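You operate a simulated robot arm through the tools that you are given. There is no shell and no other tool. Be economical: measure what you need, move in short steps, check, and stop when the job is done.

You run a simulated two-armed robot. Do the job below in one go: nothing can be reset, and whatever is moved stays where it is left.

Task
Take the cap off the grey-band bottle marked "JOB 21" on the shaker table in front of the shaker and lay it down there. Take the grey block and put it on the shelf under the wheeled table. Turn the black speed dial of the control box to 50. Fetch the teal-cap vial and stand it on top of the small green box. Put the grey-cap bottle that says "6" from the top of the side table on the bench in front of the log unit and the grey-cap bottle labelled "1" on the top of the wheeled table. Put the black-foot beaker on the bench beyond the small grey unit. Put the black-foot cup on the top of the side table away on the low shelf at the intake end of the long bench. Any order will do. Set down upright: grey block, teal-cap vial, grey-cap bottle, black-foot beaker.

It is judged by the outcome, as a careful person would: the job done as asked, and still so three seconds after it is handed in. It fails if anything else is knocked over, pushed out of place, dropped, spilled or broken. Lids that push on must go on centred and level and be pressed home; caps that screw on are set level and turned clockwise until they are tight.

Robot
Two 7-joint arms with two-finger grippers on one trunk, on a base that drives. Base frame: it is fixed to the floor where the robot stands at the start and does not move with it; the origin is under the middle of the robot, x ahead of it, y to its left, z up; the surface under the hand at the start is at about z = 0.9. Lengths are in m, angles in degrees, forces in N, time in s.
The left shoulder is at the start at [0.078, 0.151, 1.001], the right one opposite. With the tool pointing down near the work surface each hand reaches from about 0.1 to 0.78 m from the robot's upright axis, wherever it stands, measured 20 degrees to its own side. Places, roughly: bench beyond the small grey unit (48x12 cm) [-1.12, -2.4, 0.9]; bench in front of the log unit (18x26 cm) [-1.1, -4.04, 0.9]; black speed dial of the control box [0.5, -0.9, 1]; black-foot beaker [0.5, -1.25, 1]; black-foot cup (6x6x6 cm) [0.8, -1.6, 0.9]; grey block [-1.25, -0.5, 1.25]; grey-band bottle [0.5, 0, 1]; grey-cap bottle [0.75, -1.25, 1]; low shelf at the intake end of the long bench [-1.3, -1.9, 0.2]; shelf under the wheeled table [0.5, 1.5, 0.3]; small green box [-1.25, -4, 0.25]; teal-cap vial (4x4x8 cm) [0.6, -0.7, 0.9]; top of the wheeled table (19x129 cm) [0.42, 1.46, 0.9]. Payload 2.54 kg a hand.
The TCP of each hand is the grasp point between the finger pads, 0.03 m short of the fingertips. In the tool frame z runs along the fingers and y along their closing line. The gripper opens to 0.116 m. The gripper's body begins 0.095 m behind the TCP.
Orientation is that of the tool frame in the base frame, as [roll, pitch, yaw] about the fixed x, y, z axes, in that order (R = Rz(yaw) Ry(pitch) Rx(roll)). With the fingers straight down and closing along the base's y, the tool's x points along the base's -x, its y along +y and its z along -z.

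Tools
- The arms move only by the tool nudge_tool. It takes "left_series", "right_series" or both (then of equal length, played together; a hand with none holds still); each is a list of rows, each an object of numbers (a shift or turn left out is 0, a gripper value left out holds the last): "tx", "ty", "tz": the shift along the tool's x, y, z in m; "rx", "ry", "rz": the turn, a rotation vector about the tool's x, y, z in degrees; "hand": the gripper command, from -1 (fully open) to 1 (shut), values between in proportion. In form: [{"tx": .., "ty": .., "tz": .., "rx": .., "ry": .., "rz": .., "hand": ..}, ...]. A call has 1 to 20 rows; each row is the pose to reach, as a shift and turn from the pose commanded when the call began, along the tool's axes at that moment. A row lasts 0.2 s, in which the tool goes at most 0.05 m and 8.6 degrees; a call with a longer step from one row to the next is refused whole, and so is a gripper value outside its range. Where a pose cannot be reached the arm comes as near as it can. A force on the tool above 40 N (or 10 N above the force at the start of the call, whichever is more), or a blocked arm, ends the call early, and 0.2 s more pass. Each finger travels about 0.072 m/s and halts on what it meets, pressing with about 27 N; the grip force reading is that of the motor and also rises with nothing between the fingers. The clock runs only during rows and for 0.2 s after the last one: add rows that repeat a pose to give the fingers time. The reply holds the time, the measured pose of the TCP, the force on the tool along the base axes, the opening and the grip force, in the units named above and with some noise, with the torque about the TCP (base axes, N m) and any sound that the robot's microphone picked up, and new pictures: "pictures" is both (left out), scene, wrist or none (wrist: the cameras of the hands that moved).
- Cameras (640 x 400 px; columns grow to the right, rows downward): "scene" is now at [0.1623, 0.0023, 1.1574]; the picture's right is [0.01, -1.00, 0.00], its down [-0.19, -0.00, -0.98] and it looks along [0.98, 0.01, -0.19] (base axes); focal length 214 px, centre (320, 200). "left" rides on the left gripper at [0.069, 0.015, -0.122] in its tool frame; the picture's right is [-0.21, 0.98, 0.00], its down [-0.83, -0.18, -0.53] and it looks along [-0.52, -0.12, 0.85] (tool axes); focal length 251 px, centre (320, 200). "right" rides on the right gripper at [0.069, -0.015, -0.122] in its tool frame; the picture's right is [0.21, 0.98, 0.00], its down [-0.83, 0.18, -0.53] and it looks along [-0.52, 0.11, 0.85] (tool axes); focal length 251 px, centre (320, 200). There is no depth. A picture from a camera that has moved, and an enlarged one, comes with that camera's place and axes in the base frame and with its lens.
- lift_body(by): slides the trunk up (or, below 0, down) by that many m; the arms and the scene camera ride with it, the base frame stays. It gives what a move gives, with no picture.
- base_move(legs): drives the robot by 1 to 6 legs, each [ahead, left, turn to the left] in m, m and degrees, along the robot's own axes; the way and the turn of a leg run together, so that a leg with both is an arc; at most 1.5 m and 180 degrees a leg. The arms and the cameras ride along, it lands a little off, and it stops where it bumps. It gives what a move gives, and a new picture of the scene camera.
- turn_head(pan, tilt): turns the head with the scene camera to pan (to the left, within 80 degrees either way) and tilt (down, from -29 to 69), counted from straight ahead of the robot. It gives what a move gives, and a new picture of the scene camera.
- close_up(camera, box): a new picture of the part [left, top, right, bottom] of that camera's present view, enlarged. The clock stands still meanwhile.
- hand_in(): hands the job in; it is judged then, once.

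Work in short steps. Places have to be worked out from the pictures, the camera data and where the tool is seen: move nearer, look again, correct. Check each grasp and each placing, and mend what went wrong. You have 207 turns and 260 pictures in all, those below and enlarged ones among them. Open the grippers and draw the arms clear of the work before you hand the job in, unless the task says otherwise; then end with one line.

The tools are called as name(argument=value, ...) on one line, values as JSON. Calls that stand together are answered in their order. nudge_tool: Moves the arms, as the interface text tells. Its arguments: {"type":"object","properties":{"left_series":{"type":"array"},"right_series":{"type":"array"},"pictures":{"type":"string","enum":["both","scene","wrist","none"]}},"required":[]} The other tools are called the same way: lift_body (by) slides the trunk up or down; base_move (legs) drives the base; turn_head (pan, tilt) turns the head that bears the scene camera; close_up (camera, box) takes an enlarged picture of a part of a camera's view; hand_in () hands the job in.

At the start:

```text
time_s: 0.0
left_eef_pos: [0.4559, 0.151, 1.2517]
left_orientation: [-180.0, 0.1, 180.0]
left_contact_force: [0.4, 0.3, 0.7]
left_moment: [-0.02, 0.02, 0.0]
left_finger_gap: 0.1162
left_grip_force: 0.2
right_eef_pos: [0.3964, -0.2727, 0.9994]
right_orientation: [180.0, 0.0, -179.9]
right_contact_force: [0.0, -0.9, 0.3]
right_moment: [-0.04, -0.02, 0.02]
right_finger_gap: 0.1161
right_grip_force: 0.0
trunk travel left (down, up): [-0.238, 0.051]
robot x, y, heading: [0.0026, -0.0007, 0.2]
head pan, tilt: [0.4, 10.7]
```

scene: 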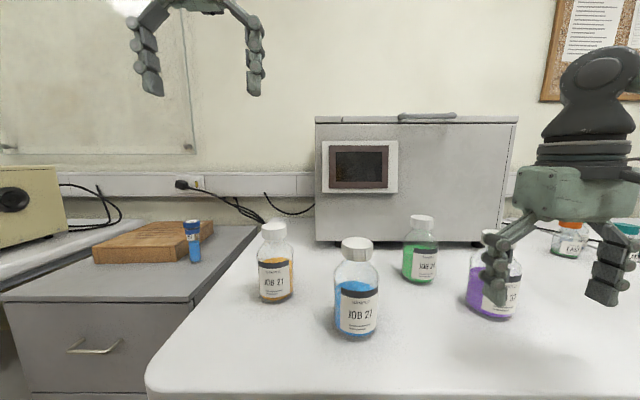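
right: 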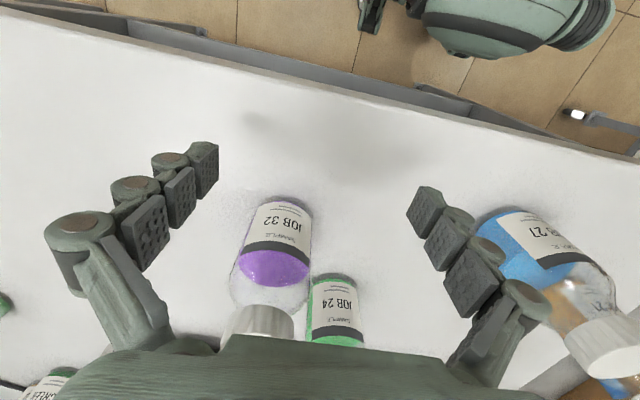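
left: 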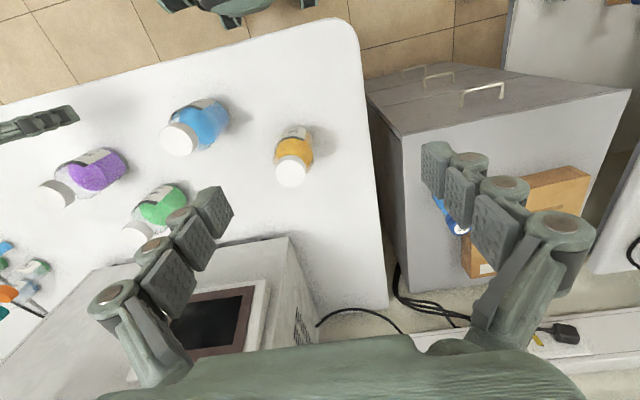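

The scene shows four bottles on the shaker table; I read the labels enlarged first.

close_up(camera="scene", box=[240, 200, 540, 350])

turn_head(pan=-60, tilt=15)

```text
2.13 times, centred on (390, 275) of scene
camera zoom: at [0.1623, 0.0023, 1.1574], right [0.01, -1.0, 0.0], down [-0.19, 0.0, -0.98], along [0.98, 0.01, -0.19], focal length 458 px, centre (171, 40)
```

zoom: 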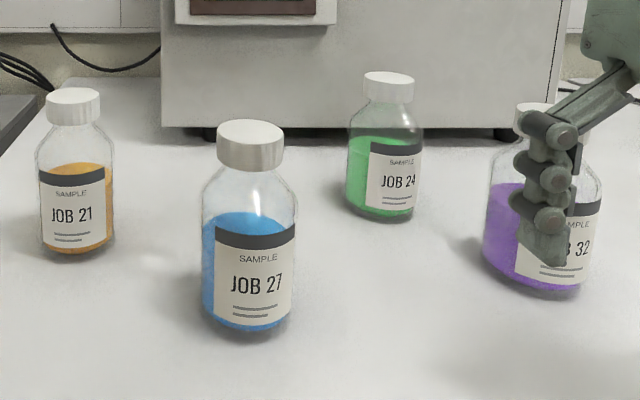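

```text
time_s: 1.3
left_eef_pos: [0.4567, 0.1522, 1.2519]
left_orientation: [-180.0, -0.1, -180.0]
left_contact_force: [0.1, -0.5, -0.5]
left_moment: [0.04, -0.03, -0.03]
left_finger_gap: 0.1161
left_grip_force: 0.0
right_eef_pos: [0.397, -0.2718, 1.0002]
right_orientation: [-180.0, 0.0, 180.0]
right_contact_force: [0.2, -0.3, 0.1]
right_moment: [0.01, 0.01, 0.03]
right_finger_gap: 0.1161
right_grip_force: 0.1
trunk travel left (down, up): [-0.238, 0.051]
robot x, y, heading: [0.0005, 0.0001, -0.0]
head pan, tilt: [-60.0, 15.0]
camera scene: at [0.116, -0.0792, 1.1504], right [-0.87, -0.5, 0.0], down [-0.13, 0.22, -0.97], along [0.48, -0.84, -0.26], focal length 214 px, centre (320, 200)
```

scene: 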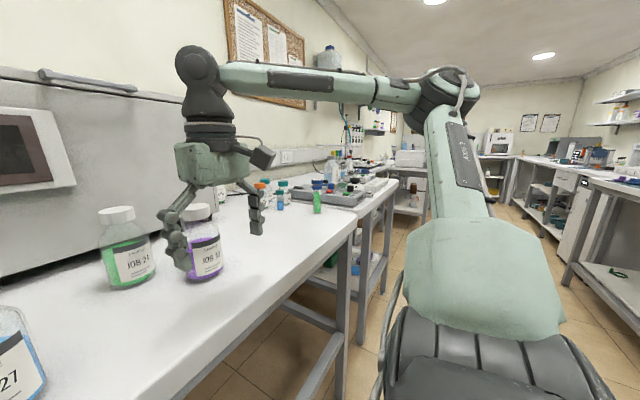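

The JOB 21 bottle (orange, top about z=1.035) sits near (0.54, 0.09). Left hand will tilt 60° and hold its body while the right unscrews; first a standoff pose.

turn_head(pan=10, tilt=35)

nudge_tool(left_series=[{"tx": 0.002, "ty": -0.001, "tz": 0.029, "rx": 1.63, "ry": -7.37, "rz": 2.83, "hand": -1}, {"tx": 0.005, "ty": -0.003, "tz": 0.058, "rx": 3.27, "ry": -14.74, "rz": 5.66}, {"tx": 0.007, "ty": -0.004, "tz": 0.087, "rx": 4.9, "ry": -22.11, "rz": 8.49}, {"tx": 0.01, "ty": -0.006, "tz": 0.116, "rx": 6.53, "ry": -29.48, "rz": 11.31}, {"tx": 0.012, "ty": -0.007, "tz": 0.145, "rx": 8.17, "ry": -36.85, "rz": 14.14}, {"tx": 0.015, "ty": -0.008, "tz": 0.174, "rx": 9.8, "ry": -44.23, "rz": 16.97}, {"tx": 0.017, "ty": -0.01, "tz": 0.203, "rx": 11.44, "ry": -51.6, "rz": 19.8}, {"tx": 0.019, "ty": -0.011, "tz": 0.232, "rx": 13.07, "ry": -58.97, "rz": 22.63}, {"tx": 0.019, "ty": -0.011, "tz": 0.232, "rx": 13.07, "ry": -58.97, "rz": 22.63}], pictures="both")

```text
time_s: 2.7
left_eef_pos: [0.458, 0.1518, 1.2508]
left_orientation: [-180.0, 0.0, -180.0]
left_contact_force: [0.2, -0.1, -1.7]
left_moment: [-0.01, -0.01, 0.02]
left_finger_gap: 0.1162
left_grip_force: 0.0
right_eef_pos: [0.3965, -0.2726, 0.9992]
right_orientation: [-180.0, -0.2, -179.9]
right_contact_force: [-0.6, 0.2, -0.1]
right_moment: [0.02, 0.0, -0.02]
right_finger_gap: 0.1158
right_grip_force: 0.1
trunk travel left (down, up): [-0.238, 0.051]
robot x, y, heading: [-0.0009, 0.0006, 0.2]
head pan, tilt: [10.0, 35.0]
camera scene: at [0.1559, 0.0168, 1.1184], right [0.17, -0.98, 0.0], down [-0.56, -0.1, -0.82], along [0.81, 0.14, -0.57], focal length 214 px, centre (320, 200)
```

scene: 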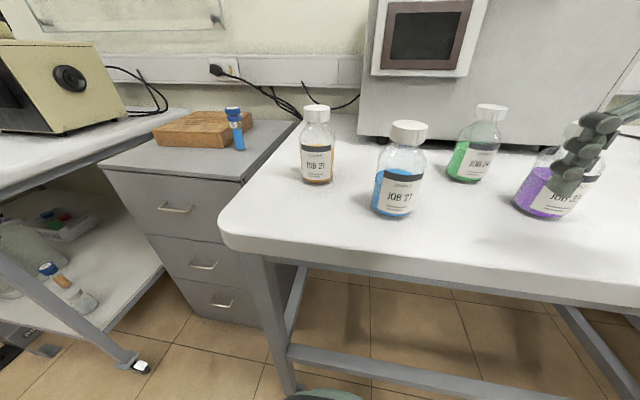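

```text
time_s: 4.7
left_eef_pos: [0.4603, 0.1418, 1.0392]
left_orientation: [-180.0, 60.0, 155.0]
left_contact_force: [0.3, 0.3, -0.3]
left_moment: [0.0, 0.0, 0.01]
left_finger_gap: 0.1161
left_grip_force: 0.1
left hand out of reach, approached as far as the arm can: row 8, 9
right_eef_pos: [0.3978, -0.2732, 0.9995]
right_orientation: [-180.0, 0.0, -180.0]
right_contact_force: [-0.7, 0.2, -0.7]
right_moment: [0.01, 0.0, 0.05]
right_finger_gap: 0.1161
right_grip_force: 0.0
trunk travel left (down, up): [-0.238, 0.051]
robot x, y, heading: [-0.0033, -0.0005, 0.1]
head pan, tilt: [10.0, 35.0]
camera scene: at [0.1558, 0.0169, 1.1184], right [0.17, -0.98, 0.0], down [-0.56, -0.1, -0.82], along [0.81, 0.14, -0.57], focal length 214 px, centre (320, 200)
camera left: at [0.3397, 0.2167, 1.0396], right [0.51, 0.84, 0.19], down [-0.12, -0.14, 0.98], along [0.85, -0.52, 0.03], focal length 251 px, centre (320, 200)
```

scene: 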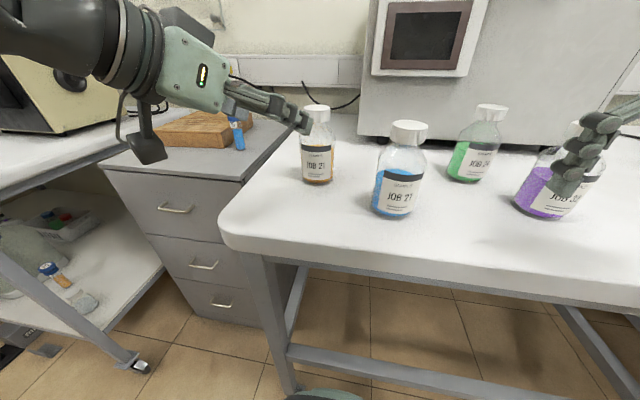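
left: 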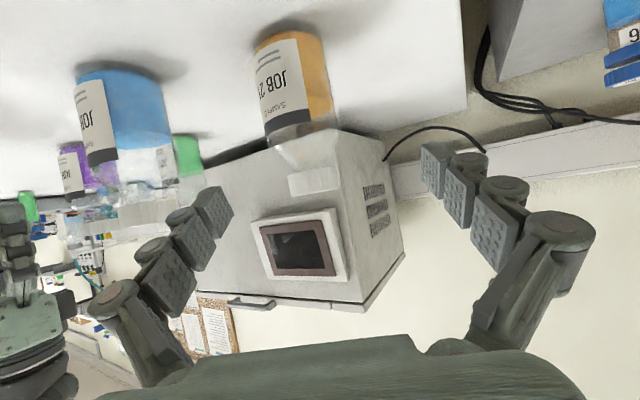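

Orientation is good, bottle centre ≈ (0.547, 0.092). I advance part-way and check which pose the shift counts from.

nudge_tool(left_series=[{"tz": 0.03}, {"tz": 0.06}, {"tz": 0.06}], pictures="wrist")

```text
time_s: 5.5
left_eef_pos: [0.5069, 0.1231, 1.0078]
left_orientation: [-180.0, 59.9, 155.1]
left_contact_force: [-0.3, -0.2, 1.2]
left_moment: [0.03, 0.01, 0.03]
left_finger_gap: 0.1162
left_grip_force: 0.0
right_eef_pos: [0.3965, -0.2728, 0.9999]
right_orientation: [179.9, 0.1, -180.0]
right_contact_force: [-0.1, 0.5, 0.5]
right_moment: [-0.03, 0.01, -0.02]
right_finger_gap: 0.1159
right_grip_force: 0.0
trunk travel left (down, up): [-0.238, 0.051]
robot x, y, heading: [0.0003, -0.0038, -0.2]
head pan, tilt: [10.0, 35.0]
camera left: at [0.3863, 0.1972, 1.0086], right [0.51, 0.84, 0.19], down [-0.12, -0.14, 0.98], along [0.85, -0.52, 0.03], focal length 251 px, centre (320, 200)
```

left: 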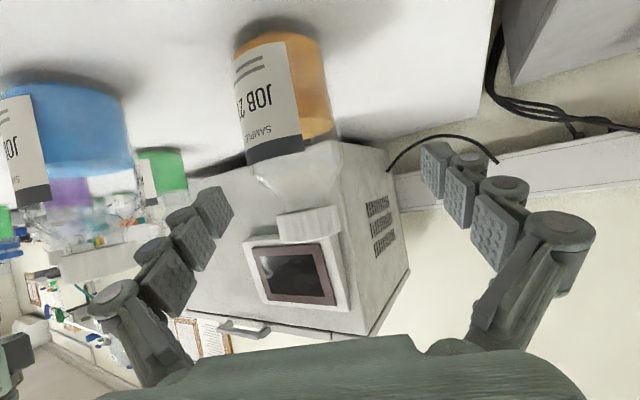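

Shifts count from the reached pose. Now go to the grasp around the body at z≈0.95 and close gently to center.

nudge_tool(left_series=[{"ty": -0.013}, {"tx": 0.014, "ty": -0.013, "tz": 0.034}, {"tx": 0.027, "ty": -0.013, "tz": 0.068}, {"tx": 0.027, "ty": -0.013, "tz": 0.068}], pictures="wrist")

```text
time_s: 6.5
left_eef_pos: [0.5407, 0.088, 0.9486]
left_orientation: [-179.9, 60.0, 155.1]
left_contact_force: [0.7, -0.1, 0.1]
left_moment: [0.02, 0.02, 0.0]
left_finger_gap: 0.116
left_grip_force: 0.0
right_eef_pos: [0.3971, -0.2725, 1.0007]
right_orientation: [-179.9, 0.0, -180.0]
right_contact_force: [-0.1, 0.0, -0.3]
right_moment: [-0.01, -0.01, 0.02]
right_finger_gap: 0.116
right_grip_force: 0.1
trunk travel left (down, up): [-0.238, 0.051]
robot x, y, heading: [-0.0002, -0.0014, 0.2]
head pan, tilt: [10.0, 35.0]
camera left: at [0.4203, 0.1616, 0.9498], right [0.51, 0.84, 0.19], down [-0.12, -0.14, 0.98], along [0.85, -0.52, 0.03], focal length 251 px, centre (320, 200)
```

left: 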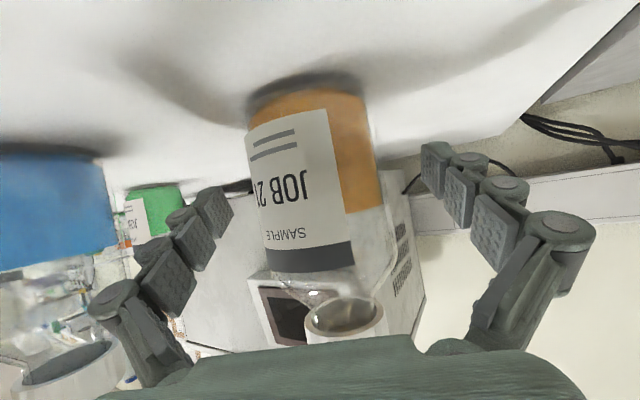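

The TCP lies on the bottle axis at body height. Close the left hand.

nudge_tool(left_series=[{"hand": 1}, {"hand": 1}, {"hand": 1}, {"hand": 1}], pictures="both")

```text
time_s: 7.5
left_eef_pos: [0.5419, 0.0868, 0.9498]
left_orientation: [-179.8, 60.0, 155.1]
left_contact_force: [0.5, 1.0, 1.4]
left_moment: [0.09, -0.09, 0.01]
left_finger_gap: 0.0673
left_grip_force: 26.8
right_eef_pos: [0.3966, -0.2731, 0.9999]
right_orientation: [-180.0, -0.1, 180.0]
right_contact_force: [0.2, -0.1, -0.6]
right_moment: [0.0, 0.02, 0.0]
right_finger_gap: 0.1158
right_grip_force: 0.0
trunk travel left (down, up): [-0.238, 0.051]
robot x, y, heading: [-0.0019, -0.0031, 0.1]
head pan, tilt: [10.0, 35.0]
camera scene: at [0.1559, 0.0169, 1.1184], right [0.17, -0.98, 0.0], down [-0.56, -0.1, -0.82], along [0.81, 0.14, -0.57], focal length 214 px, centre (320, 200)
camera left: at [0.4202, 0.1618, 0.95], right [0.51, 0.84, 0.19], down [-0.12, -0.14, 0.98], along [0.85, -0.52, 0.03], focal length 251 px, centre (320, 200)
```

scene: 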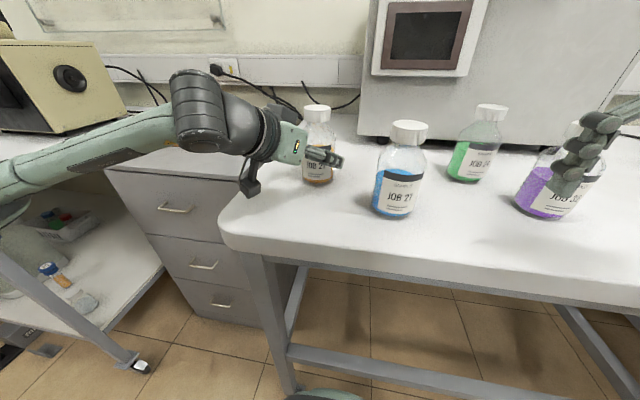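
left: 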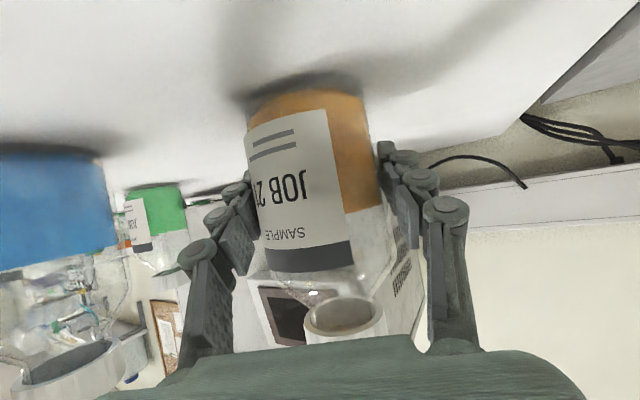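

Bottle is held (gap 0.067). Bring the right hand over the cap at z≈1.15, rising first.

nudge_tool(right_series=[{"tz": -0.05}, {"tz": -0.1}, {"tz": -0.15}, {"tx": -0.02, "ty": 0.045, "tz": -0.15}, {"tx": -0.035, "ty": 0.09, "tz": -0.15}, {"tx": -0.055, "ty": 0.135, "tz": -0.15}, {"tx": -0.075, "ty": 0.18, "tz": -0.15}, {"tx": -0.093, "ty": 0.225, "tz": -0.15}, {"tx": -0.111, "ty": 0.27, "tz": -0.15}, {"tx": -0.13, "ty": 0.315, "tz": -0.15}, {"tx": -0.147, "ty": 0.36, "tz": -0.15}, {"tx": -0.147, "ty": 0.36, "tz": -0.15}], pictures="both")

```text
time_s: 10.1
left_eef_pos: [0.5412, 0.0882, 0.9485]
left_orientation: [-179.8, 60.1, 155.1]
left_contact_force: [2.0, 0.4, 0.8]
left_moment: [-0.02, -0.14, -0.01]
left_finger_gap: 0.0677
left_grip_force: 26.6
right_eef_pos: [0.4671, -0.1131, 1.0744]
right_orientation: [-179.9, -0.2, 179.9]
right_contact_force: [0.5, 0.6, 0.7]
right_moment: [0.0, 0.05, 0.0]
right_finger_gap: 0.1157
right_grip_force: 0.1
right hand out of reach, approached as far as the arm can: row 7, 8, 9, 10, 11, 12
trunk travel left (down, up): [-0.238, 0.051]
robot x, y, heading: [0.0002, 0.0016, 0.0]
head pan, tilt: [10.0, 35.0]
camera scene: at [0.1566, 0.0168, 1.1183], right [0.17, -0.98, 0.0], down [-0.57, -0.1, -0.82], along [0.81, 0.14, -0.57], focal length 214 px, centre (320, 200)
camera right: at [0.4002, -0.129, 1.198], right [-0.21, 0.98, 0.0], down [0.83, 0.18, 0.53], along [0.52, 0.11, -0.85], focal length 251 px, centre (320, 200)
```

scene: 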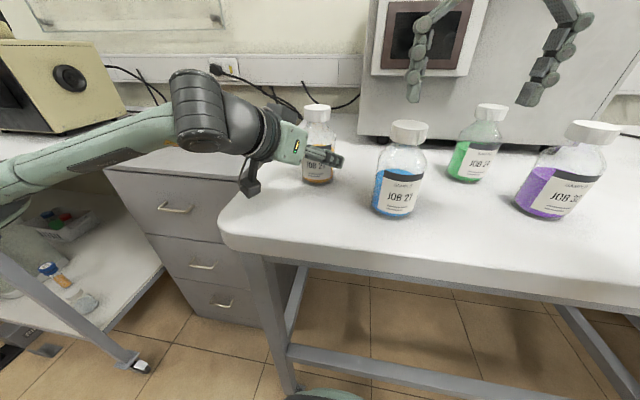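
right: 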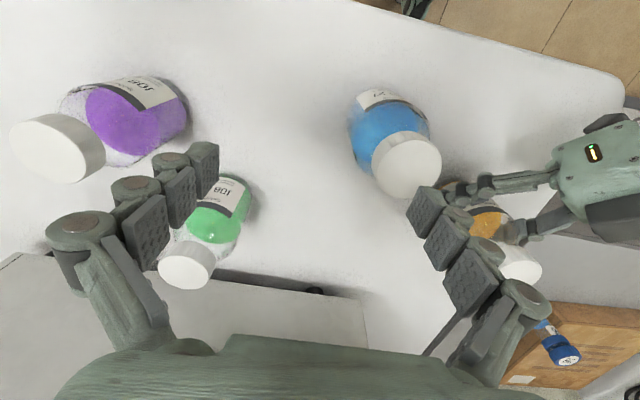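

The right arm stopped short (limit when crossing the middle). I test whether yawing the hand along the arm frees it, rising and going slightly back first.

nudge_tool(right_series=[{"tz": -0.03, "ty": -0.02}, {"tz": -0.05, "ty": -0.03, "rz": -8}, {"tz": -0.05, "ty": -0.03, "rz": -16}, {"tz": -0.05, "ty": -0.03, "rz": -24}, {"tz": -0.05, "ty": -0.03, "rz": -32}, {"tz": -0.05, "ty": 0.01, "rz": -32}, {"tz": -0.05, "ty": 0.05, "tx": -0.02, "rz": -32}, {"tz": -0.05, "ty": 0.09, "tx": -0.04, "rz": -32}, {"tz": -0.05, "ty": 0.13, "tx": -0.06, "rz": -32}, {"tz": -0.05, "ty": 0.16, "tx": -0.08, "rz": -32}], pictures="none")

```text
time_s: 12.3
left_eef_pos: [0.5412, 0.0881, 0.9498]
left_orientation: [-179.8, 60.0, 155.1]
left_contact_force: [0.0, 0.2, 0.8]
left_moment: [0.02, -0.06, 0.0]
left_finger_gap: 0.0675
left_grip_force: 27.6
right_eef_pos: [0.4637, -0.1155, 1.0905]
right_orientation: [180.0, -0.1, -148.0]
right_contact_force: [-0.4, -0.1, 0.1]
right_moment: [0.01, -0.01, -0.02]
right_finger_gap: 0.1159
right_grip_force: 0.0
right hand out of reach, approached as far as the arm can: row 6, 7, 8, 9, 10
trunk travel left (down, up): [-0.238, 0.051]
robot x, y, heading: [-0.0015, 0.0025, -0.0]
head pan, tilt: [10.0, 35.0]
```

Right arm's limit depends on height/crossing. I release the bottle, back the left hand out, and raise the trunk so the hands work lower relative to the shoulders.

nudge_tool(left_series=[{"hand": -1}, {"hand": -1}, {"hand": -1}, {"hand": -1}, {"tz": -0.04}, {"tz": -0.08}, {"tz": -0.08}], right_series=[{"tz": 0}, {"tz": 0}, {"tz": -0.03}, {"ty": -0.04, "tz": -0.03}, {"ty": -0.08, "tz": -0.03}, {"ty": -0.08, "tz": -0.03}, {"ty": -0.08, "tz": -0.03}], pictures="none")

lift_body(by=0.05)

base_move(legs=[[-0.1, 0, 0], [0, 0.17, 0]])

```text
time_s: 13.9
left_eef_pos: [0.4915, 0.117, 0.9906]
left_orientation: [-179.9, 59.9, 155.1]
left_contact_force: [0.2, 0.4, 0.2]
left_moment: [0.01, 0.02, 0.02]
left_finger_gap: 0.116
left_grip_force: 0.0
left hand out of reach, approached as far as the arm can: row 6, 7
right_eef_pos: [0.5063, -0.1825, 1.1193]
right_orientation: [180.0, 0.0, -148.2]
right_contact_force: [-0.4, 0.3, -0.7]
right_moment: [-0.01, 0.01, -0.01]
right_finger_gap: 0.1161
right_grip_force: 0.1
right hand out of reach, approached as far as the arm can: row 3
trunk travel left (down, up): [-0.238, 0.051]
robot x, y, heading: [0.0029, 0.0041, -0.1]
head pan, tilt: [10.0, 35.0]
```

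```text
time_s: 14.8
left_eef_pos: [0.4913, 0.1174, 1.0411]
left_orientation: [-179.9, 59.9, 155.2]
left_contact_force: [-0.1, 0.0, 0.2]
left_moment: [0.02, -0.02, 0.0]
left_finger_gap: 0.1161
left_grip_force: 0.0
right_eef_pos: [0.5062, -0.1826, 1.1687]
right_orientation: [180.0, 0.0, -148.0]
right_contact_force: [0.8, -0.2, -0.1]
right_moment: [-0.01, 0.02, -0.01]
right_finger_gap: 0.1161
right_grip_force: 0.0
trunk travel left (down, up): [-0.288, 0.001]
robot x, y, heading: [-0.0047, -0.001, -0.0]
head pan, tilt: [10.0, 35.0]
```

```text
time_s: 17.9
left_eef_pos: [0.3908, 0.2921, 1.0409]
left_orientation: [-179.8, 60.0, 155.0]
left_contact_force: [-0.2, 1.3, -0.1]
left_moment: [0.01, 0.01, -0.03]
left_finger_gap: 0.1163
left_grip_force: 0.0
right_eef_pos: [0.4058, -0.0076, 1.1702]
right_orientation: [-179.9, 0.0, -148.1]
right_contact_force: [-0.6, -1.2, 0.0]
right_moment: [0.01, 0.01, 0.0]
right_finger_gap: 0.1161
right_grip_force: 0.0
trunk travel left (down, up): [-0.288, 0.001]
robot x, y, heading: [-0.101, 0.1751, -0.1]
head pan, tilt: [10.0, 35.0]
camera scene: at [0.0559, 0.1918, 1.1684], right [0.17, -0.98, 0.0], down [-0.56, -0.1, -0.82], along [0.81, 0.14, -0.57], focal length 214 px, centre (320, 200)
```

scene: 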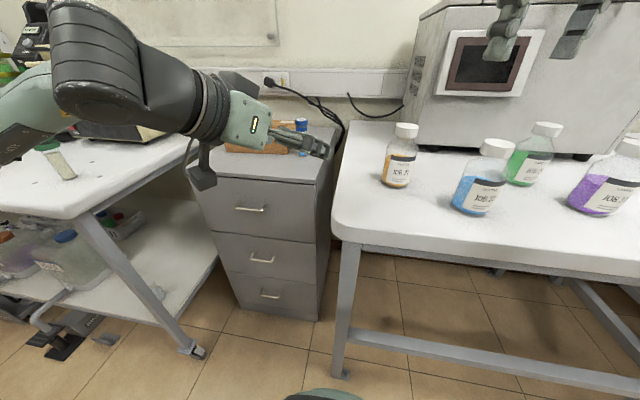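

Robot stands better now (bottle slightly right of its centre). Bring the right hand over the cap at z≈1.10.

nudge_tool(right_series=[{"tx": -0.042, "ty": 0.003, "tz": 0.02}, {"tx": -0.084, "ty": 0.006, "tz": 0.04}, {"tx": -0.126, "ty": 0.009, "tz": 0.06}, {"tx": -0.166, "ty": 0.0115, "tz": 0.07}, {"tx": -0.166, "ty": 0.0115, "tz": 0.07}], pictures="wrist")

```text
time_s: 19.1
left_eef_pos: [0.3905, 0.2926, 1.0418]
left_orientation: [-180.0, 59.9, 155.0]
left_contact_force: [0.3, 0.3, -0.6]
left_moment: [0.0, 0.02, 0.0]
left_finger_gap: 0.116
left_grip_force: 0.0
right_eef_pos: [0.455, 0.0162, 1.0958]
right_orientation: [179.9, 0.0, -148.3]
right_contact_force: [0.3, -0.3, -0.4]
right_moment: [0.03, -0.02, -0.02]
right_finger_gap: 0.1161
right_grip_force: 0.0
right hand out of reach, approached as far as the arm can: row 1, 2, 3, 4, 5
trunk travel left (down, up): [-0.288, 0.001]
robot x, y, heading: [-0.0982, 0.1726, -0.3]
head pan, tilt: [10.0, 35.0]
camera right: at [0.405, -0.0342, 1.2178], right [-0.7, 0.72, 0.0], down [0.61, 0.59, 0.53], along [0.38, 0.37, -0.85], focal length 251 px, centre (320, 200)
```

right: 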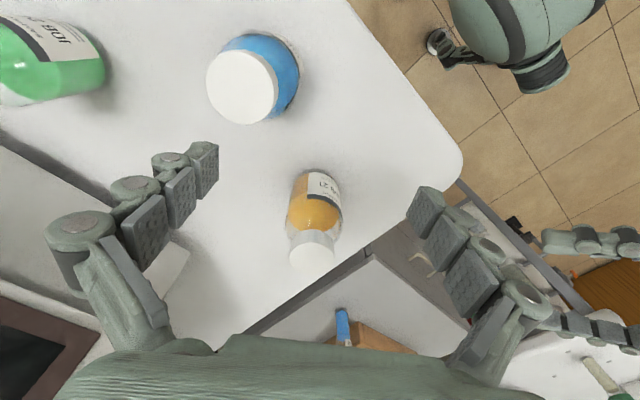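

The hand-down reach shrinks with height, so I drive the base a bit nearer (0.13 ahead, 0.04 left).

base_move(legs=[[0.125, 0.035, 0]])

nudge_tool(right_series=[{"tz": 0}], pictures="wrist")

```text
time_s: 20.4
left_eef_pos: [0.5143, 0.327, 1.041]
left_orientation: [-179.8, 59.9, 155.0]
left_contact_force: [0.7, 0.9, 0.2]
left_moment: [0.02, -0.01, -0.01]
left_finger_gap: 0.1159
left_grip_force: 0.1
right_eef_pos: [0.5776, 0.051, 1.0941]
right_orientation: [-179.9, 0.0, -148.2]
right_contact_force: [1.6, 0.6, -0.4]
right_moment: [0.01, 0.03, 0.02]
right_finger_gap: 0.1159
right_grip_force: 0.1
trunk travel left (down, up): [-0.288, 0.001]
robot x, y, heading: [0.0195, 0.2106, 0.1]
head pan, tilt: [10.0, 35.0]
camera scene: at [0.1791, 0.2265, 1.1682], right [0.17, -0.99, 0.0], down [-0.57, -0.1, -0.82], along [0.81, 0.14, -0.57], focal length 214 px, centre (320, 200)
```

scene: 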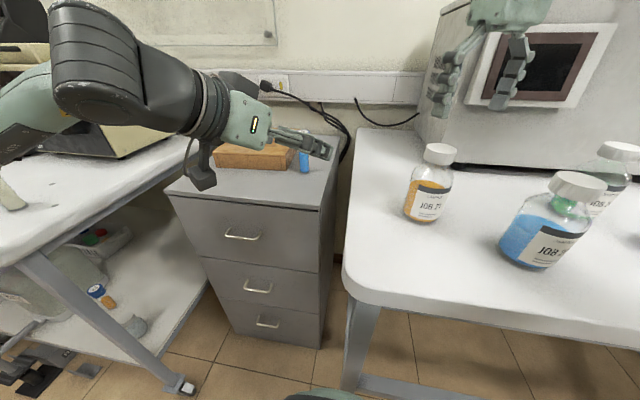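

```text
time_s: 20.8
left_eef_pos: [0.5128, 0.3263, 1.0404]
left_orientation: [-179.9, 59.8, 155.0]
left_contact_force: [0.2, 0.1, 0.4]
left_moment: [0.03, -0.03, 0.01]
left_finger_gap: 0.1162
left_grip_force: 0.1
right_eef_pos: [0.5772, 0.0499, 1.0953]
right_orientation: [180.0, 0.0, -148.2]
right_contact_force: [0.9, -0.9, 0.3]
right_moment: [0.0, 0.03, 0.03]
right_finger_gap: 0.1159
right_grip_force: 0.1
trunk travel left (down, up): [-0.288, 0.001]
robot x, y, heading: [0.022, 0.2098, 0.1]
head pan, tilt: [10.0, 35.0]
camera right: at [0.5274, 0.0004, 1.2179], right [-0.7, 0.72, 0.0], down [0.61, 0.59, 0.53], along [0.38, 0.37, -0.85], focal length 251 px, centre (320, 200)
```

right: 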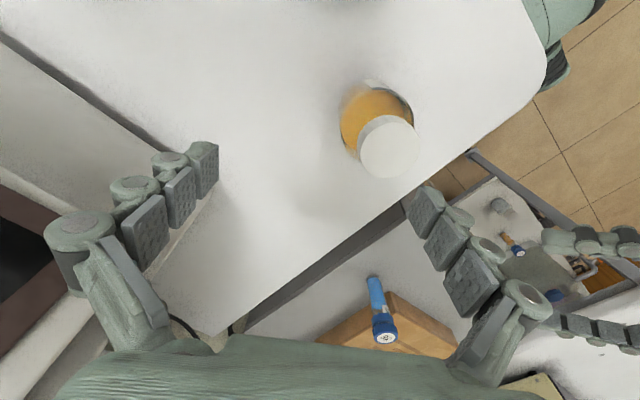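

Cap centre is about (0.538, 0.084). Now left hand to a standoff with heading −40°.

nudge_tool(left_series=[{"tx": 0.003, "ty": -0.045, "tz": 0.009, "rx": 3.2, "rz": 1.9}, {"tx": 0.007, "ty": -0.09, "tz": 0.018, "rx": 6.5, "rz": 3.7}, {"tx": 0.01, "ty": -0.135, "tz": 0.028, "rx": 9.7, "rz": 5.6}, {"tx": 0.013, "ty": -0.18, "tz": 0.037, "rx": 13, "rz": 7.5}, {"tx": 0.013, "ty": -0.18, "tz": 0.037, "rx": 13, "rz": 7.5}], pictures="wrist")

```text
time_s: 22.0
left_eef_pos: [0.4612, 0.1495, 1.012]
left_orientation: [-179.8, 60.0, 140.0]
left_contact_force: [0.7, 0.4, -0.4]
left_moment: [-0.01, 0.0, 0.01]
left_finger_gap: 0.116
left_grip_force: 0.0
left hand out of reach, approached as far as the arm can: row 1, 2, 3
right_eef_pos: [0.577, 0.0518, 1.0958]
right_orientation: [-180.0, 0.0, -148.2]
right_contact_force: [0.8, -0.1, -0.2]
right_moment: [0.04, 0.0, -0.01]
right_finger_gap: 0.1158
right_grip_force: 0.1
trunk travel left (down, up): [-0.288, 0.001]
robot x, y, heading: [0.0257, 0.2091, 0.0]
head pan, tilt: [10.0, 35.0]
camera left: at [0.3633, 0.2532, 1.012], right [0.71, 0.68, 0.18], down [-0.15, -0.11, 0.98], along [0.69, -0.73, 0.03], focal length 251 px, centre (320, 200)
```

left: 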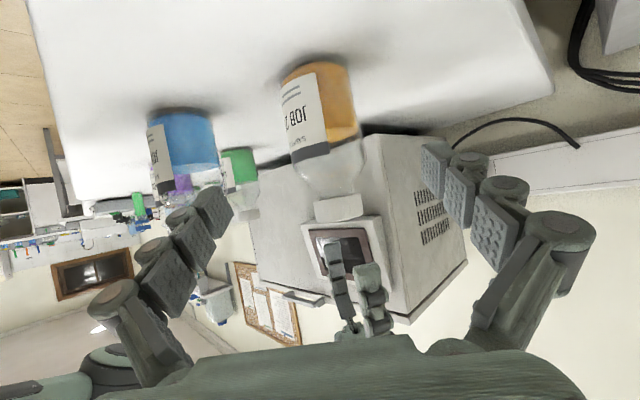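

Aligned; advance 0.119 along the tool and close.

nudge_tool(left_series=[{"tz": 0.04, "tx": 0.003}, {"tz": 0.08, "tx": 0.003}, {"tz": 0.119, "tx": 0.003}, {"tz": 0.119, "tx": 0.003, "hand": 1}, {"tz": 0.119, "tx": 0.003, "hand": 1}, {"tz": 0.119, "tx": 0.003, "hand": 1}, {"tz": 0.119, "tx": 0.003, "hand": 1}], pictures="none")

nudge_tool(right_series=[{"tz": 0}], pictures="wrist")

```text
time_s: 23.6
left_eef_pos: [0.5403, 0.0889, 0.9506]
left_orientation: [-179.9, 60.0, 140.0]
left_contact_force: [-0.2, -1.2, 0.8]
left_moment: [-0.15, -0.05, -0.05]
left_finger_gap: 0.0675
left_grip_force: 27.0
right_eef_pos: [0.5768, 0.0488, 1.0956]
right_orientation: [-180.0, 0.0, -148.2]
right_contact_force: [-0.2, -0.4, 0.5]
right_moment: [0.02, 0.02, -0.01]
right_finger_gap: 0.116
right_grip_force: 0.2
trunk travel left (down, up): [-0.288, 0.001]
robot x, y, heading: [0.0217, 0.204, -0.4]
head pan, tilt: [10.0, 35.0]
```

```text
time_s: 24.0
left_eef_pos: [0.5409, 0.0902, 0.9504]
left_orientation: [-179.9, 60.0, 140.0]
left_contact_force: [-1.1, -0.9, 0.8]
left_moment: [-0.19, -0.05, -0.07]
left_finger_gap: 0.0674
left_grip_force: 26.7
right_eef_pos: [0.5769, 0.0516, 1.0963]
right_orientation: [-180.0, 0.1, -148.2]
right_contact_force: [-0.4, -0.3, -0.5]
right_moment: [0.01, -0.01, 0.0]
right_finger_gap: 0.116
right_grip_force: 0.1
trunk travel left (down, up): [-0.288, 0.001]
robot x, y, heading: [0.0215, 0.2081, -0.0]
head pan, tilt: [10.0, 35.0]
camera right: at [0.5272, 0.0003, 1.218], right [-0.7, 0.72, 0.0], down [0.61, 0.59, 0.53], along [0.38, 0.37, -0.85], focal length 251 px, centre (320, 200)
```

right: 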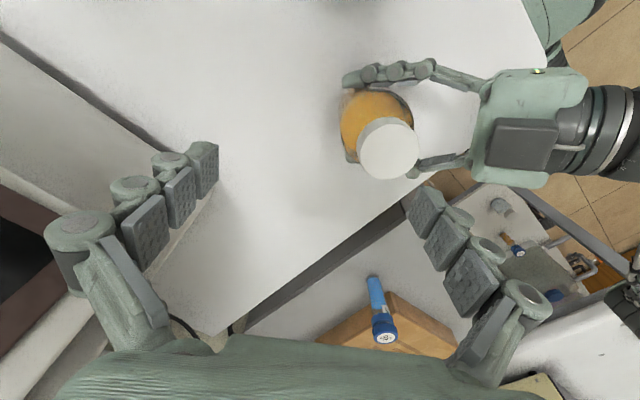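

Cap at about (0.539, 0.084). Centre the right hand over it and descend to z≈1.025, still open.

nudge_tool(right_series=[{"tx": 0.007, "ty": 0.024}, {"tx": 0.0147, "ty": 0.048}, {"tx": 0.0147, "ty": 0.048, "tz": 0.035}, {"tx": 0.0147, "ty": 0.048, "tz": 0.071}, {"tx": 0.0147, "ty": 0.048, "tz": 0.071}], pictures="wrist")

```text
time_s: 25.2
left_eef_pos: [0.5397, 0.0899, 0.9495]
left_orientation: [-179.8, 60.1, 140.0]
left_contact_force: [-2.7, 2.6, 1.5]
left_moment: [-0.15, -0.21, 0.05]
left_finger_gap: 0.0673
left_grip_force: 27.0
right_eef_pos: [0.5397, 0.0825, 1.0242]
right_orientation: [180.0, 0.0, -148.2]
right_contact_force: [1.0, -0.3, 0.1]
right_moment: [0.04, 0.03, -0.01]
right_finger_gap: 0.1156
right_grip_force: 0.0
trunk travel left (down, up): [-0.288, 0.001]
robot x, y, heading: [0.0231, 0.2106, -0.4]
head pan, tilt: [10.0, 35.0]
camera right: at [0.4895, 0.0332, 1.1459], right [-0.7, 0.72, 0.0], down [0.61, 0.59, 0.53], along [0.38, 0.37, -0.84], focal length 251 px, centre (320, 200)
```

right: 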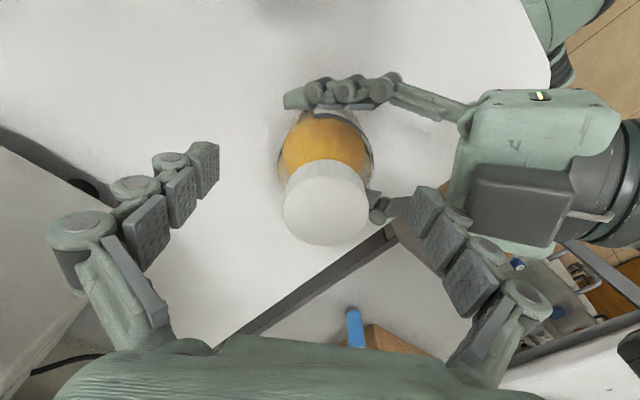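

Cap is centred between the fingers. Close and start the counter‑clockwise turn (80°).

nudge_tool(right_series=[{"hand": 1}, {"hand": 1}, {"hand": 1}, {"hand": 1}, {"hand": 1}, {"hand": 1, "rz": -8}, {"hand": 1, "rz": -16}, {"hand": 1, "rz": -24}, {"hand": 1, "rz": -32}, {"hand": 1, "rz": -40}, {"hand": 1, "rz": -48}, {"hand": 1, "rz": -56}, {"hand": 1, "rz": -64}, {"hand": 1, "rz": -72}, {"hand": 1, "rz": -80}], pictures="wrist")

```text
time_s: 27.6
left_eef_pos: [0.5389, 0.0898, 0.9497]
left_orientation: [-179.9, 60.1, 139.9]
left_contact_force: [0.8, 0.4, 2.4]
left_moment: [0.17, 0.39, -0.15]
left_finger_gap: 0.0681
left_grip_force: 27.2
right_eef_pos: [0.5408, 0.0841, 1.0307]
right_orientation: [-179.2, 0.5, -101.8]
right_contact_force: [-2.7, -1.7, 20.0]
right_moment: [0.02, 0.06, 0.11]
right_finger_gap: 0.048
right_grip_force: 27.4
trunk travel left (down, up): [-0.288, 0.001]
robot x, y, heading: [0.0203, 0.2076, -0.2]
head pan, tilt: [10.0, 35.0]
stopped in row 12 (right hand): the force on the tool passed its limit at 42 N (the readings are from after the stop); the commanded pose is now the measured one
camera right: at [0.5389, 0.0119, 1.1525], right [-1.0, -0.01, -0.02], down [-0.02, 0.84, 0.54], along [0.01, 0.54, -0.84], focal length 251 px, centre (320, 200)
```

right: 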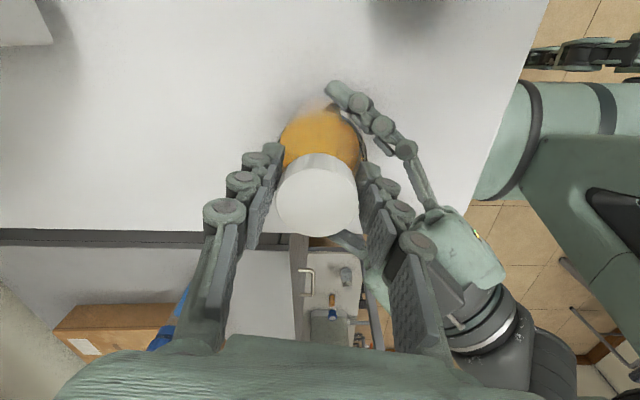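

Stopped by upward force; either the cap is rising or fingertips touch the left fingers. I raise 4 mm and continue turning with slow rise.

nudge_tool(right_series=[{"tz": -0.004, "hand": 1}, {"tz": -0.005, "rz": -8}, {"tz": -0.006, "rz": -16}, {"tz": -0.007, "rz": -24}, {"tz": -0.008, "rz": -32}, {"tz": -0.009, "rz": -40}, {"tz": -0.01, "rz": -48}], pictures="none")

```text
time_s: 29.2
left_eef_pos: [0.5384, 0.0906, 0.9508]
left_orientation: [-179.9, 60.2, 139.9]
left_contact_force: [-12.1, -1.7, 6.5]
left_moment: [-0.03, -0.35, 0.14]
left_finger_gap: 0.0675
left_grip_force: 26.7
right_eef_pos: [0.5391, 0.0839, 1.0372]
right_orientation: [-179.6, -0.2, -53.8]
right_contact_force: [12.9, 2.7, 6.1]
right_moment: [0.18, -0.51, -0.27]
right_finger_gap: 0.0421
right_grip_force: 26.7
trunk travel left (down, up): [-0.288, 0.001]
robot x, y, heading: [0.021, 0.2098, -0.1]
head pan, tilt: [10.0, 35.0]
heard: snap
```

A snap was heard; look before going on.

nudge_tool(right_series=[{"hand": 1}], left_series=[{"hand": 1}], pictures="both")

```text
time_s: 29.6
left_eef_pos: [0.5388, 0.0881, 0.9495]
left_orientation: [-179.9, 60.1, 139.9]
left_contact_force: [-13.4, -2.6, 7.3]
left_moment: [-0.07, -0.31, -0.01]
left_finger_gap: 0.0676
left_grip_force: 27.1
right_eef_pos: [0.5397, 0.0837, 1.0377]
right_orientation: [-179.5, -0.2, -53.8]
right_contact_force: [13.7, 4.8, 4.8]
right_moment: [0.24, -0.43, -0.17]
right_finger_gap: 0.0422
right_grip_force: 26.7
trunk travel left (down, up): [-0.288, 0.001]
robot x, y, heading: [0.0228, 0.2107, -0.0]
head pan, tilt: [10.0, 35.0]
camera scene: at [0.1774, 0.2266, 1.1685], right [0.17, -0.99, 0.0], down [-0.56, -0.1, -0.82], along [0.81, 0.14, -0.57], focal length 214 px, centre (320, 200)
camera right: at [0.5925, 0.0357, 1.1602], right [-0.66, -0.75, -0.01], down [-0.64, 0.56, 0.53], along [-0.39, 0.36, -0.85], focal length 251 px, centre (320, 200)
camera left: at [0.4409, 0.1928, 0.9508], right [0.71, 0.68, 0.18], down [-0.16, -0.1, 0.98], along [0.68, -0.73, 0.03], focal length 251 px, centre (320, 200)
```

scene: 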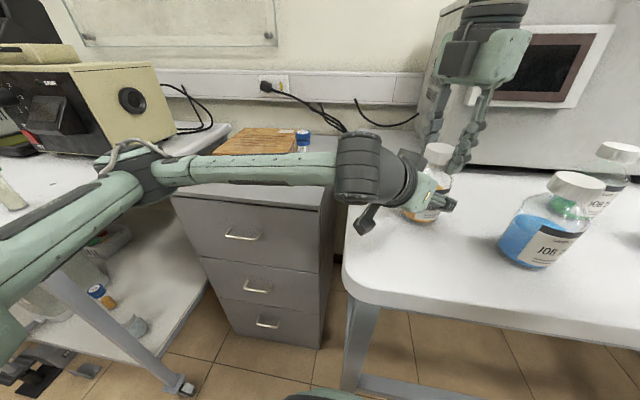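
right: 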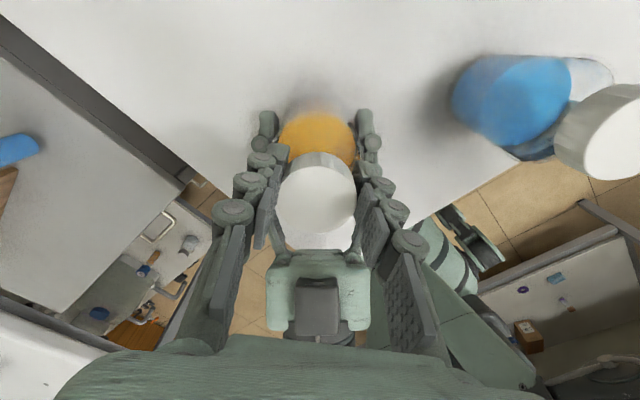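
left: 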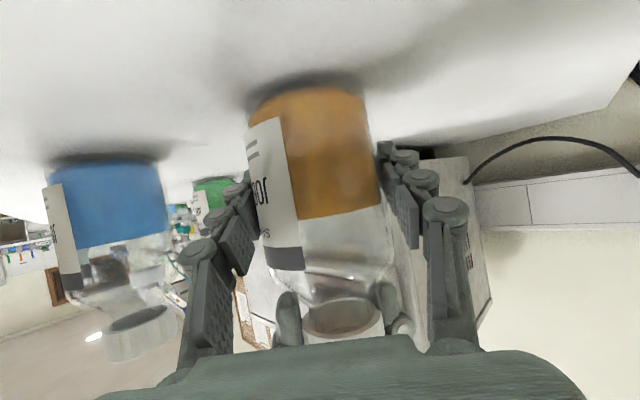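

The bottle is intact and held. Test a small lift to see whether the cap is free.

nudge_tool(right_series=[{"tz": -0.003}, {"tz": -0.006}, {"tz": -0.006}], pictures="wrist")

```text
time_s: 30.4
left_eef_pos: [0.5403, 0.09, 0.9506]
left_orientation: [-179.9, 60.1, 140.0]
left_contact_force: [-10.1, -5.5, 9.6]
left_moment: [-0.01, -0.58, 0.05]
left_finger_gap: 0.0677
left_grip_force: 27.1
right_eef_pos: [0.5387, 0.0837, 1.0415]
right_orientation: [-179.6, -0.1, -54.0]
right_contact_force: [8.7, 2.8, -6.5]
right_moment: [-0.05, -0.03, -0.08]
right_finger_gap: 0.0417
right_grip_force: 27.4
trunk travel left (down, up): [-0.288, 0.001]
robot x, y, heading: [0.0231, 0.2082, -0.2]
head pan, tilt: [10.0, 35.0]
camera right: at [0.5925, 0.0354, 1.1646], right [-0.66, -0.75, -0.01], down [-0.64, 0.56, 0.53], along [-0.39, 0.36, -0.85], focal length 251 px, centre (320, 200)
```

right: 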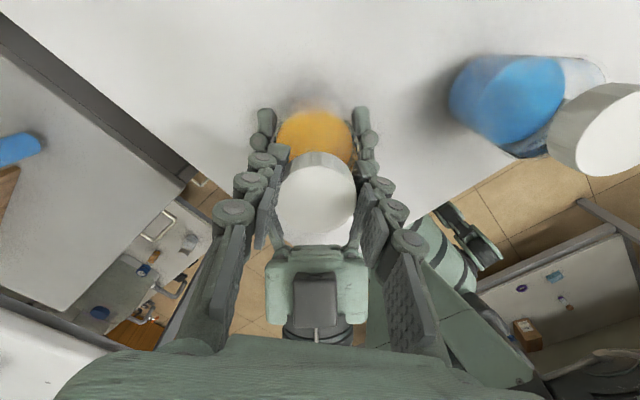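

Still resisting; keep unscrewing another 80°.

nudge_tool(right_series=[{"tz": 0.002, "rz": -8}, {"tz": 0.001, "rz": -16}, {"tz": 0.001, "rz": -24}, {"rz": -32}, {"rz": -40}, {"rz": -48}, {"tz": -0.001, "rz": -56}, {"tz": -0.001, "rz": -64}, {"tz": -0.002, "rz": -72}, {"tz": -0.002, "rz": -80}], pictures="none")

```text
time_s: 32.6
left_eef_pos: [0.5394, 0.0902, 0.9493]
left_orientation: [-179.9, 59.9, 140.0]
left_contact_force: [-2.2, -21.1, 1.2]
left_moment: [1.09, 0.01, 0.18]
left_finger_gap: 0.07
left_grip_force: 26.7
right_eef_pos: [0.5411, 0.0845, 1.0426]
right_orientation: [180.0, -0.6, 26.3]
right_contact_force: [1.6, 17.8, 1.4]
right_moment: [0.37, 0.04, -0.21]
right_finger_gap: 0.0416
right_grip_force: 26.8
trunk travel left (down, up): [-0.288, 0.001]
robot x, y, heading: [0.0198, 0.2077, -0.1]
head pan, tilt: [10.0, 35.0]
```

Side load of 18 N in y; shift the right hand 4 mm in +y to relieve and look.

nudge_tool(right_series=[{"tx": 0.001, "ty": -0.002}, {"tx": 0.002, "ty": -0.004}, {"tx": 0.002, "ty": -0.004, "tz": -0.003}], left_series=[{"hand": 1}, {"hand": 1}, {"hand": 1}], pictures="wrist")

```text
time_s: 33.4
left_eef_pos: [0.5416, 0.0902, 0.9481]
left_orientation: [179.9, 60.0, 140.2]
left_contact_force: [-5.3, 1.4, 1.0]
left_moment: [-0.08, -0.48, -0.01]
left_finger_gap: 0.0698
left_grip_force: 26.7
right_eef_pos: [0.541, 0.087, 1.0479]
right_orientation: [180.0, -0.4, 26.0]
right_contact_force: [5.3, -0.1, -3.3]
right_moment: [-0.06, -0.08, -0.01]
right_finger_gap: 0.0413
right_grip_force: 26.8
trunk travel left (down, up): [-0.288, 0.001]
robot x, y, heading: [0.0227, 0.2048, -0.1]
head pan, tilt: [10.0, 35.0]
camera right: at [0.5964, 0.1298, 1.1701], right [0.62, -0.78, 0.0], down [-0.67, -0.53, 0.53], along [-0.41, -0.33, -0.85], focal length 251 px, centre (320, 200)
camera left: at [0.4431, 0.1939, 0.9498], right [0.71, 0.68, 0.19], down [-0.15, -0.11, 0.98], along [0.69, -0.72, 0.03], focal length 251 px, centre (320, 200)
```

right: 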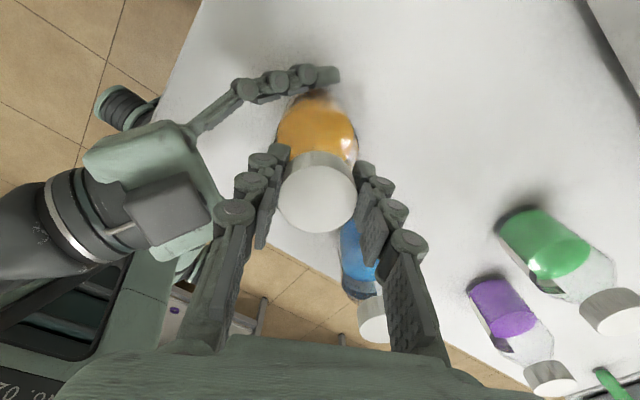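
left: 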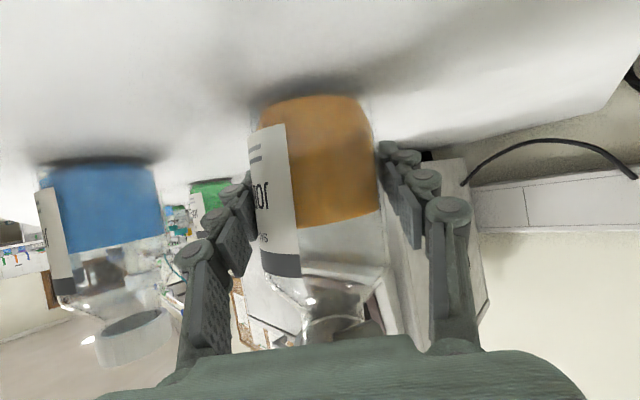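

The bottle was lifted a few mm with the cap, so it is still threaded. Lower 5 mm and keep turning another 64°.

nudge_tool(right_series=[{"tz": 0.003}, {"tz": 0.006}, {"tz": 0.006, "rz": -8}, {"tz": 0.006, "rz": -16}, {"tz": 0.0055, "rz": -24}, {"tz": 0.0055, "rz": -32}, {"tz": 0.005, "rz": -40}, {"tz": 0.005, "rz": -48}, {"tz": 0.0045, "rz": -56}, {"tz": 0.0045, "rz": -64}], pictures="none")

```text
time_s: 35.0
left_eef_pos: [0.5334, 0.0869, 0.9494]
left_orientation: [179.8, 60.0, 138.9]
left_contact_force: [-8.6, 2.6, 3.2]
left_moment: [0.18, -0.16, 0.08]
left_finger_gap: 0.0679
left_grip_force: 27.1
right_eef_pos: [0.5102, 0.1059, 1.0451]
right_orientation: [178.3, -0.8, 61.4]
right_contact_force: [6.4, 0.1, 2.8]
right_moment: [0.03, -0.02, 0.04]
right_finger_gap: 0.0414
right_grip_force: 26.7
right hand out of reach, approached as far as the arm can: row 6, 7
trunk travel left (down, up): [-0.288, 0.001]
robot x, y, heading: [0.0198, 0.2079, -0.2]
head pan, tilt: [10.0, 35.0]
stopped in row 7 (left hand): the force on the tool passed its limit at 64 N (the readings are from after the stop); the commanded pose is now the measured one
```

Right wrist limit was hit and it deviated sideways. Look at the state.

nudge_tool(right_series=[{"hand": 1}], left_series=[{"hand": 1}], pictures="both")

```text
time_s: 35.4
left_eef_pos: [0.5342, 0.0856, 0.9504]
left_orientation: [179.8, 60.0, 138.7]
left_contact_force: [-11.9, 0.6, 3.1]
left_moment: [0.22, -0.91, 0.15]
left_finger_gap: 0.0676
left_grip_force: 26.5
right_eef_pos: [0.5096, 0.1067, 1.0453]
right_orientation: [178.3, -0.8, 61.5]
right_contact_force: [11.9, 0.4, 4.2]
right_moment: [-0.01, -0.19, 0.02]
right_finger_gap: 0.0411
right_grip_force: 26.7
trunk travel left (down, up): [-0.288, 0.001]
robot x, y, heading: [0.0238, 0.2115, -0.1]
head pan, tilt: [10.0, 35.0]
camera scene: at [0.1782, 0.2265, 1.1685], right [0.17, -0.99, 0.0], down [-0.56, -0.1, -0.82], along [0.81, 0.14, -0.57], focal length 214 px, centre (320, 200)
camera right: at [0.5268, 0.1738, 1.1678], right [0.96, -0.28, 0.03], down [-0.25, -0.81, 0.53], along [-0.12, -0.52, -0.85], focal length 251 px, centre (320, 200)
camera left: at [0.4373, 0.1919, 0.9507], right [0.72, 0.67, 0.19], down [-0.16, -0.1, 0.98], along [0.67, -0.74, 0.03], focal length 251 px, centre (320, 200)
```

scene: 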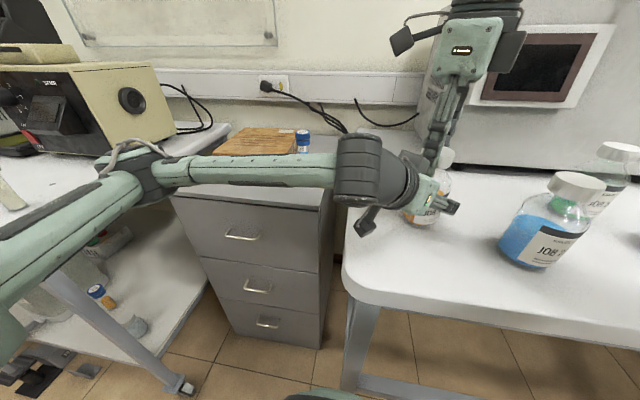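
right: 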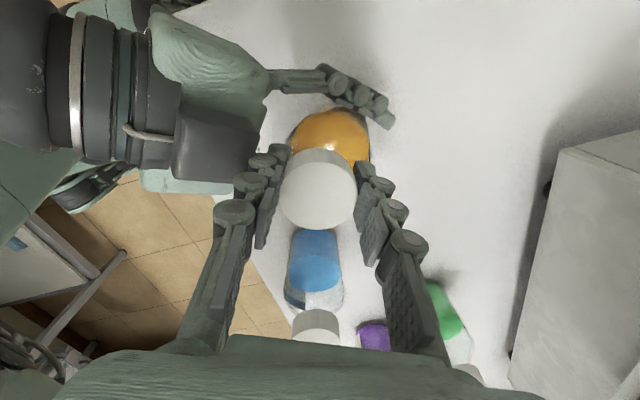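
left: 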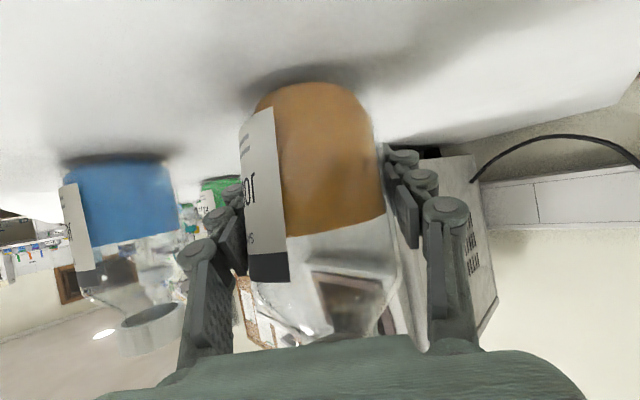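

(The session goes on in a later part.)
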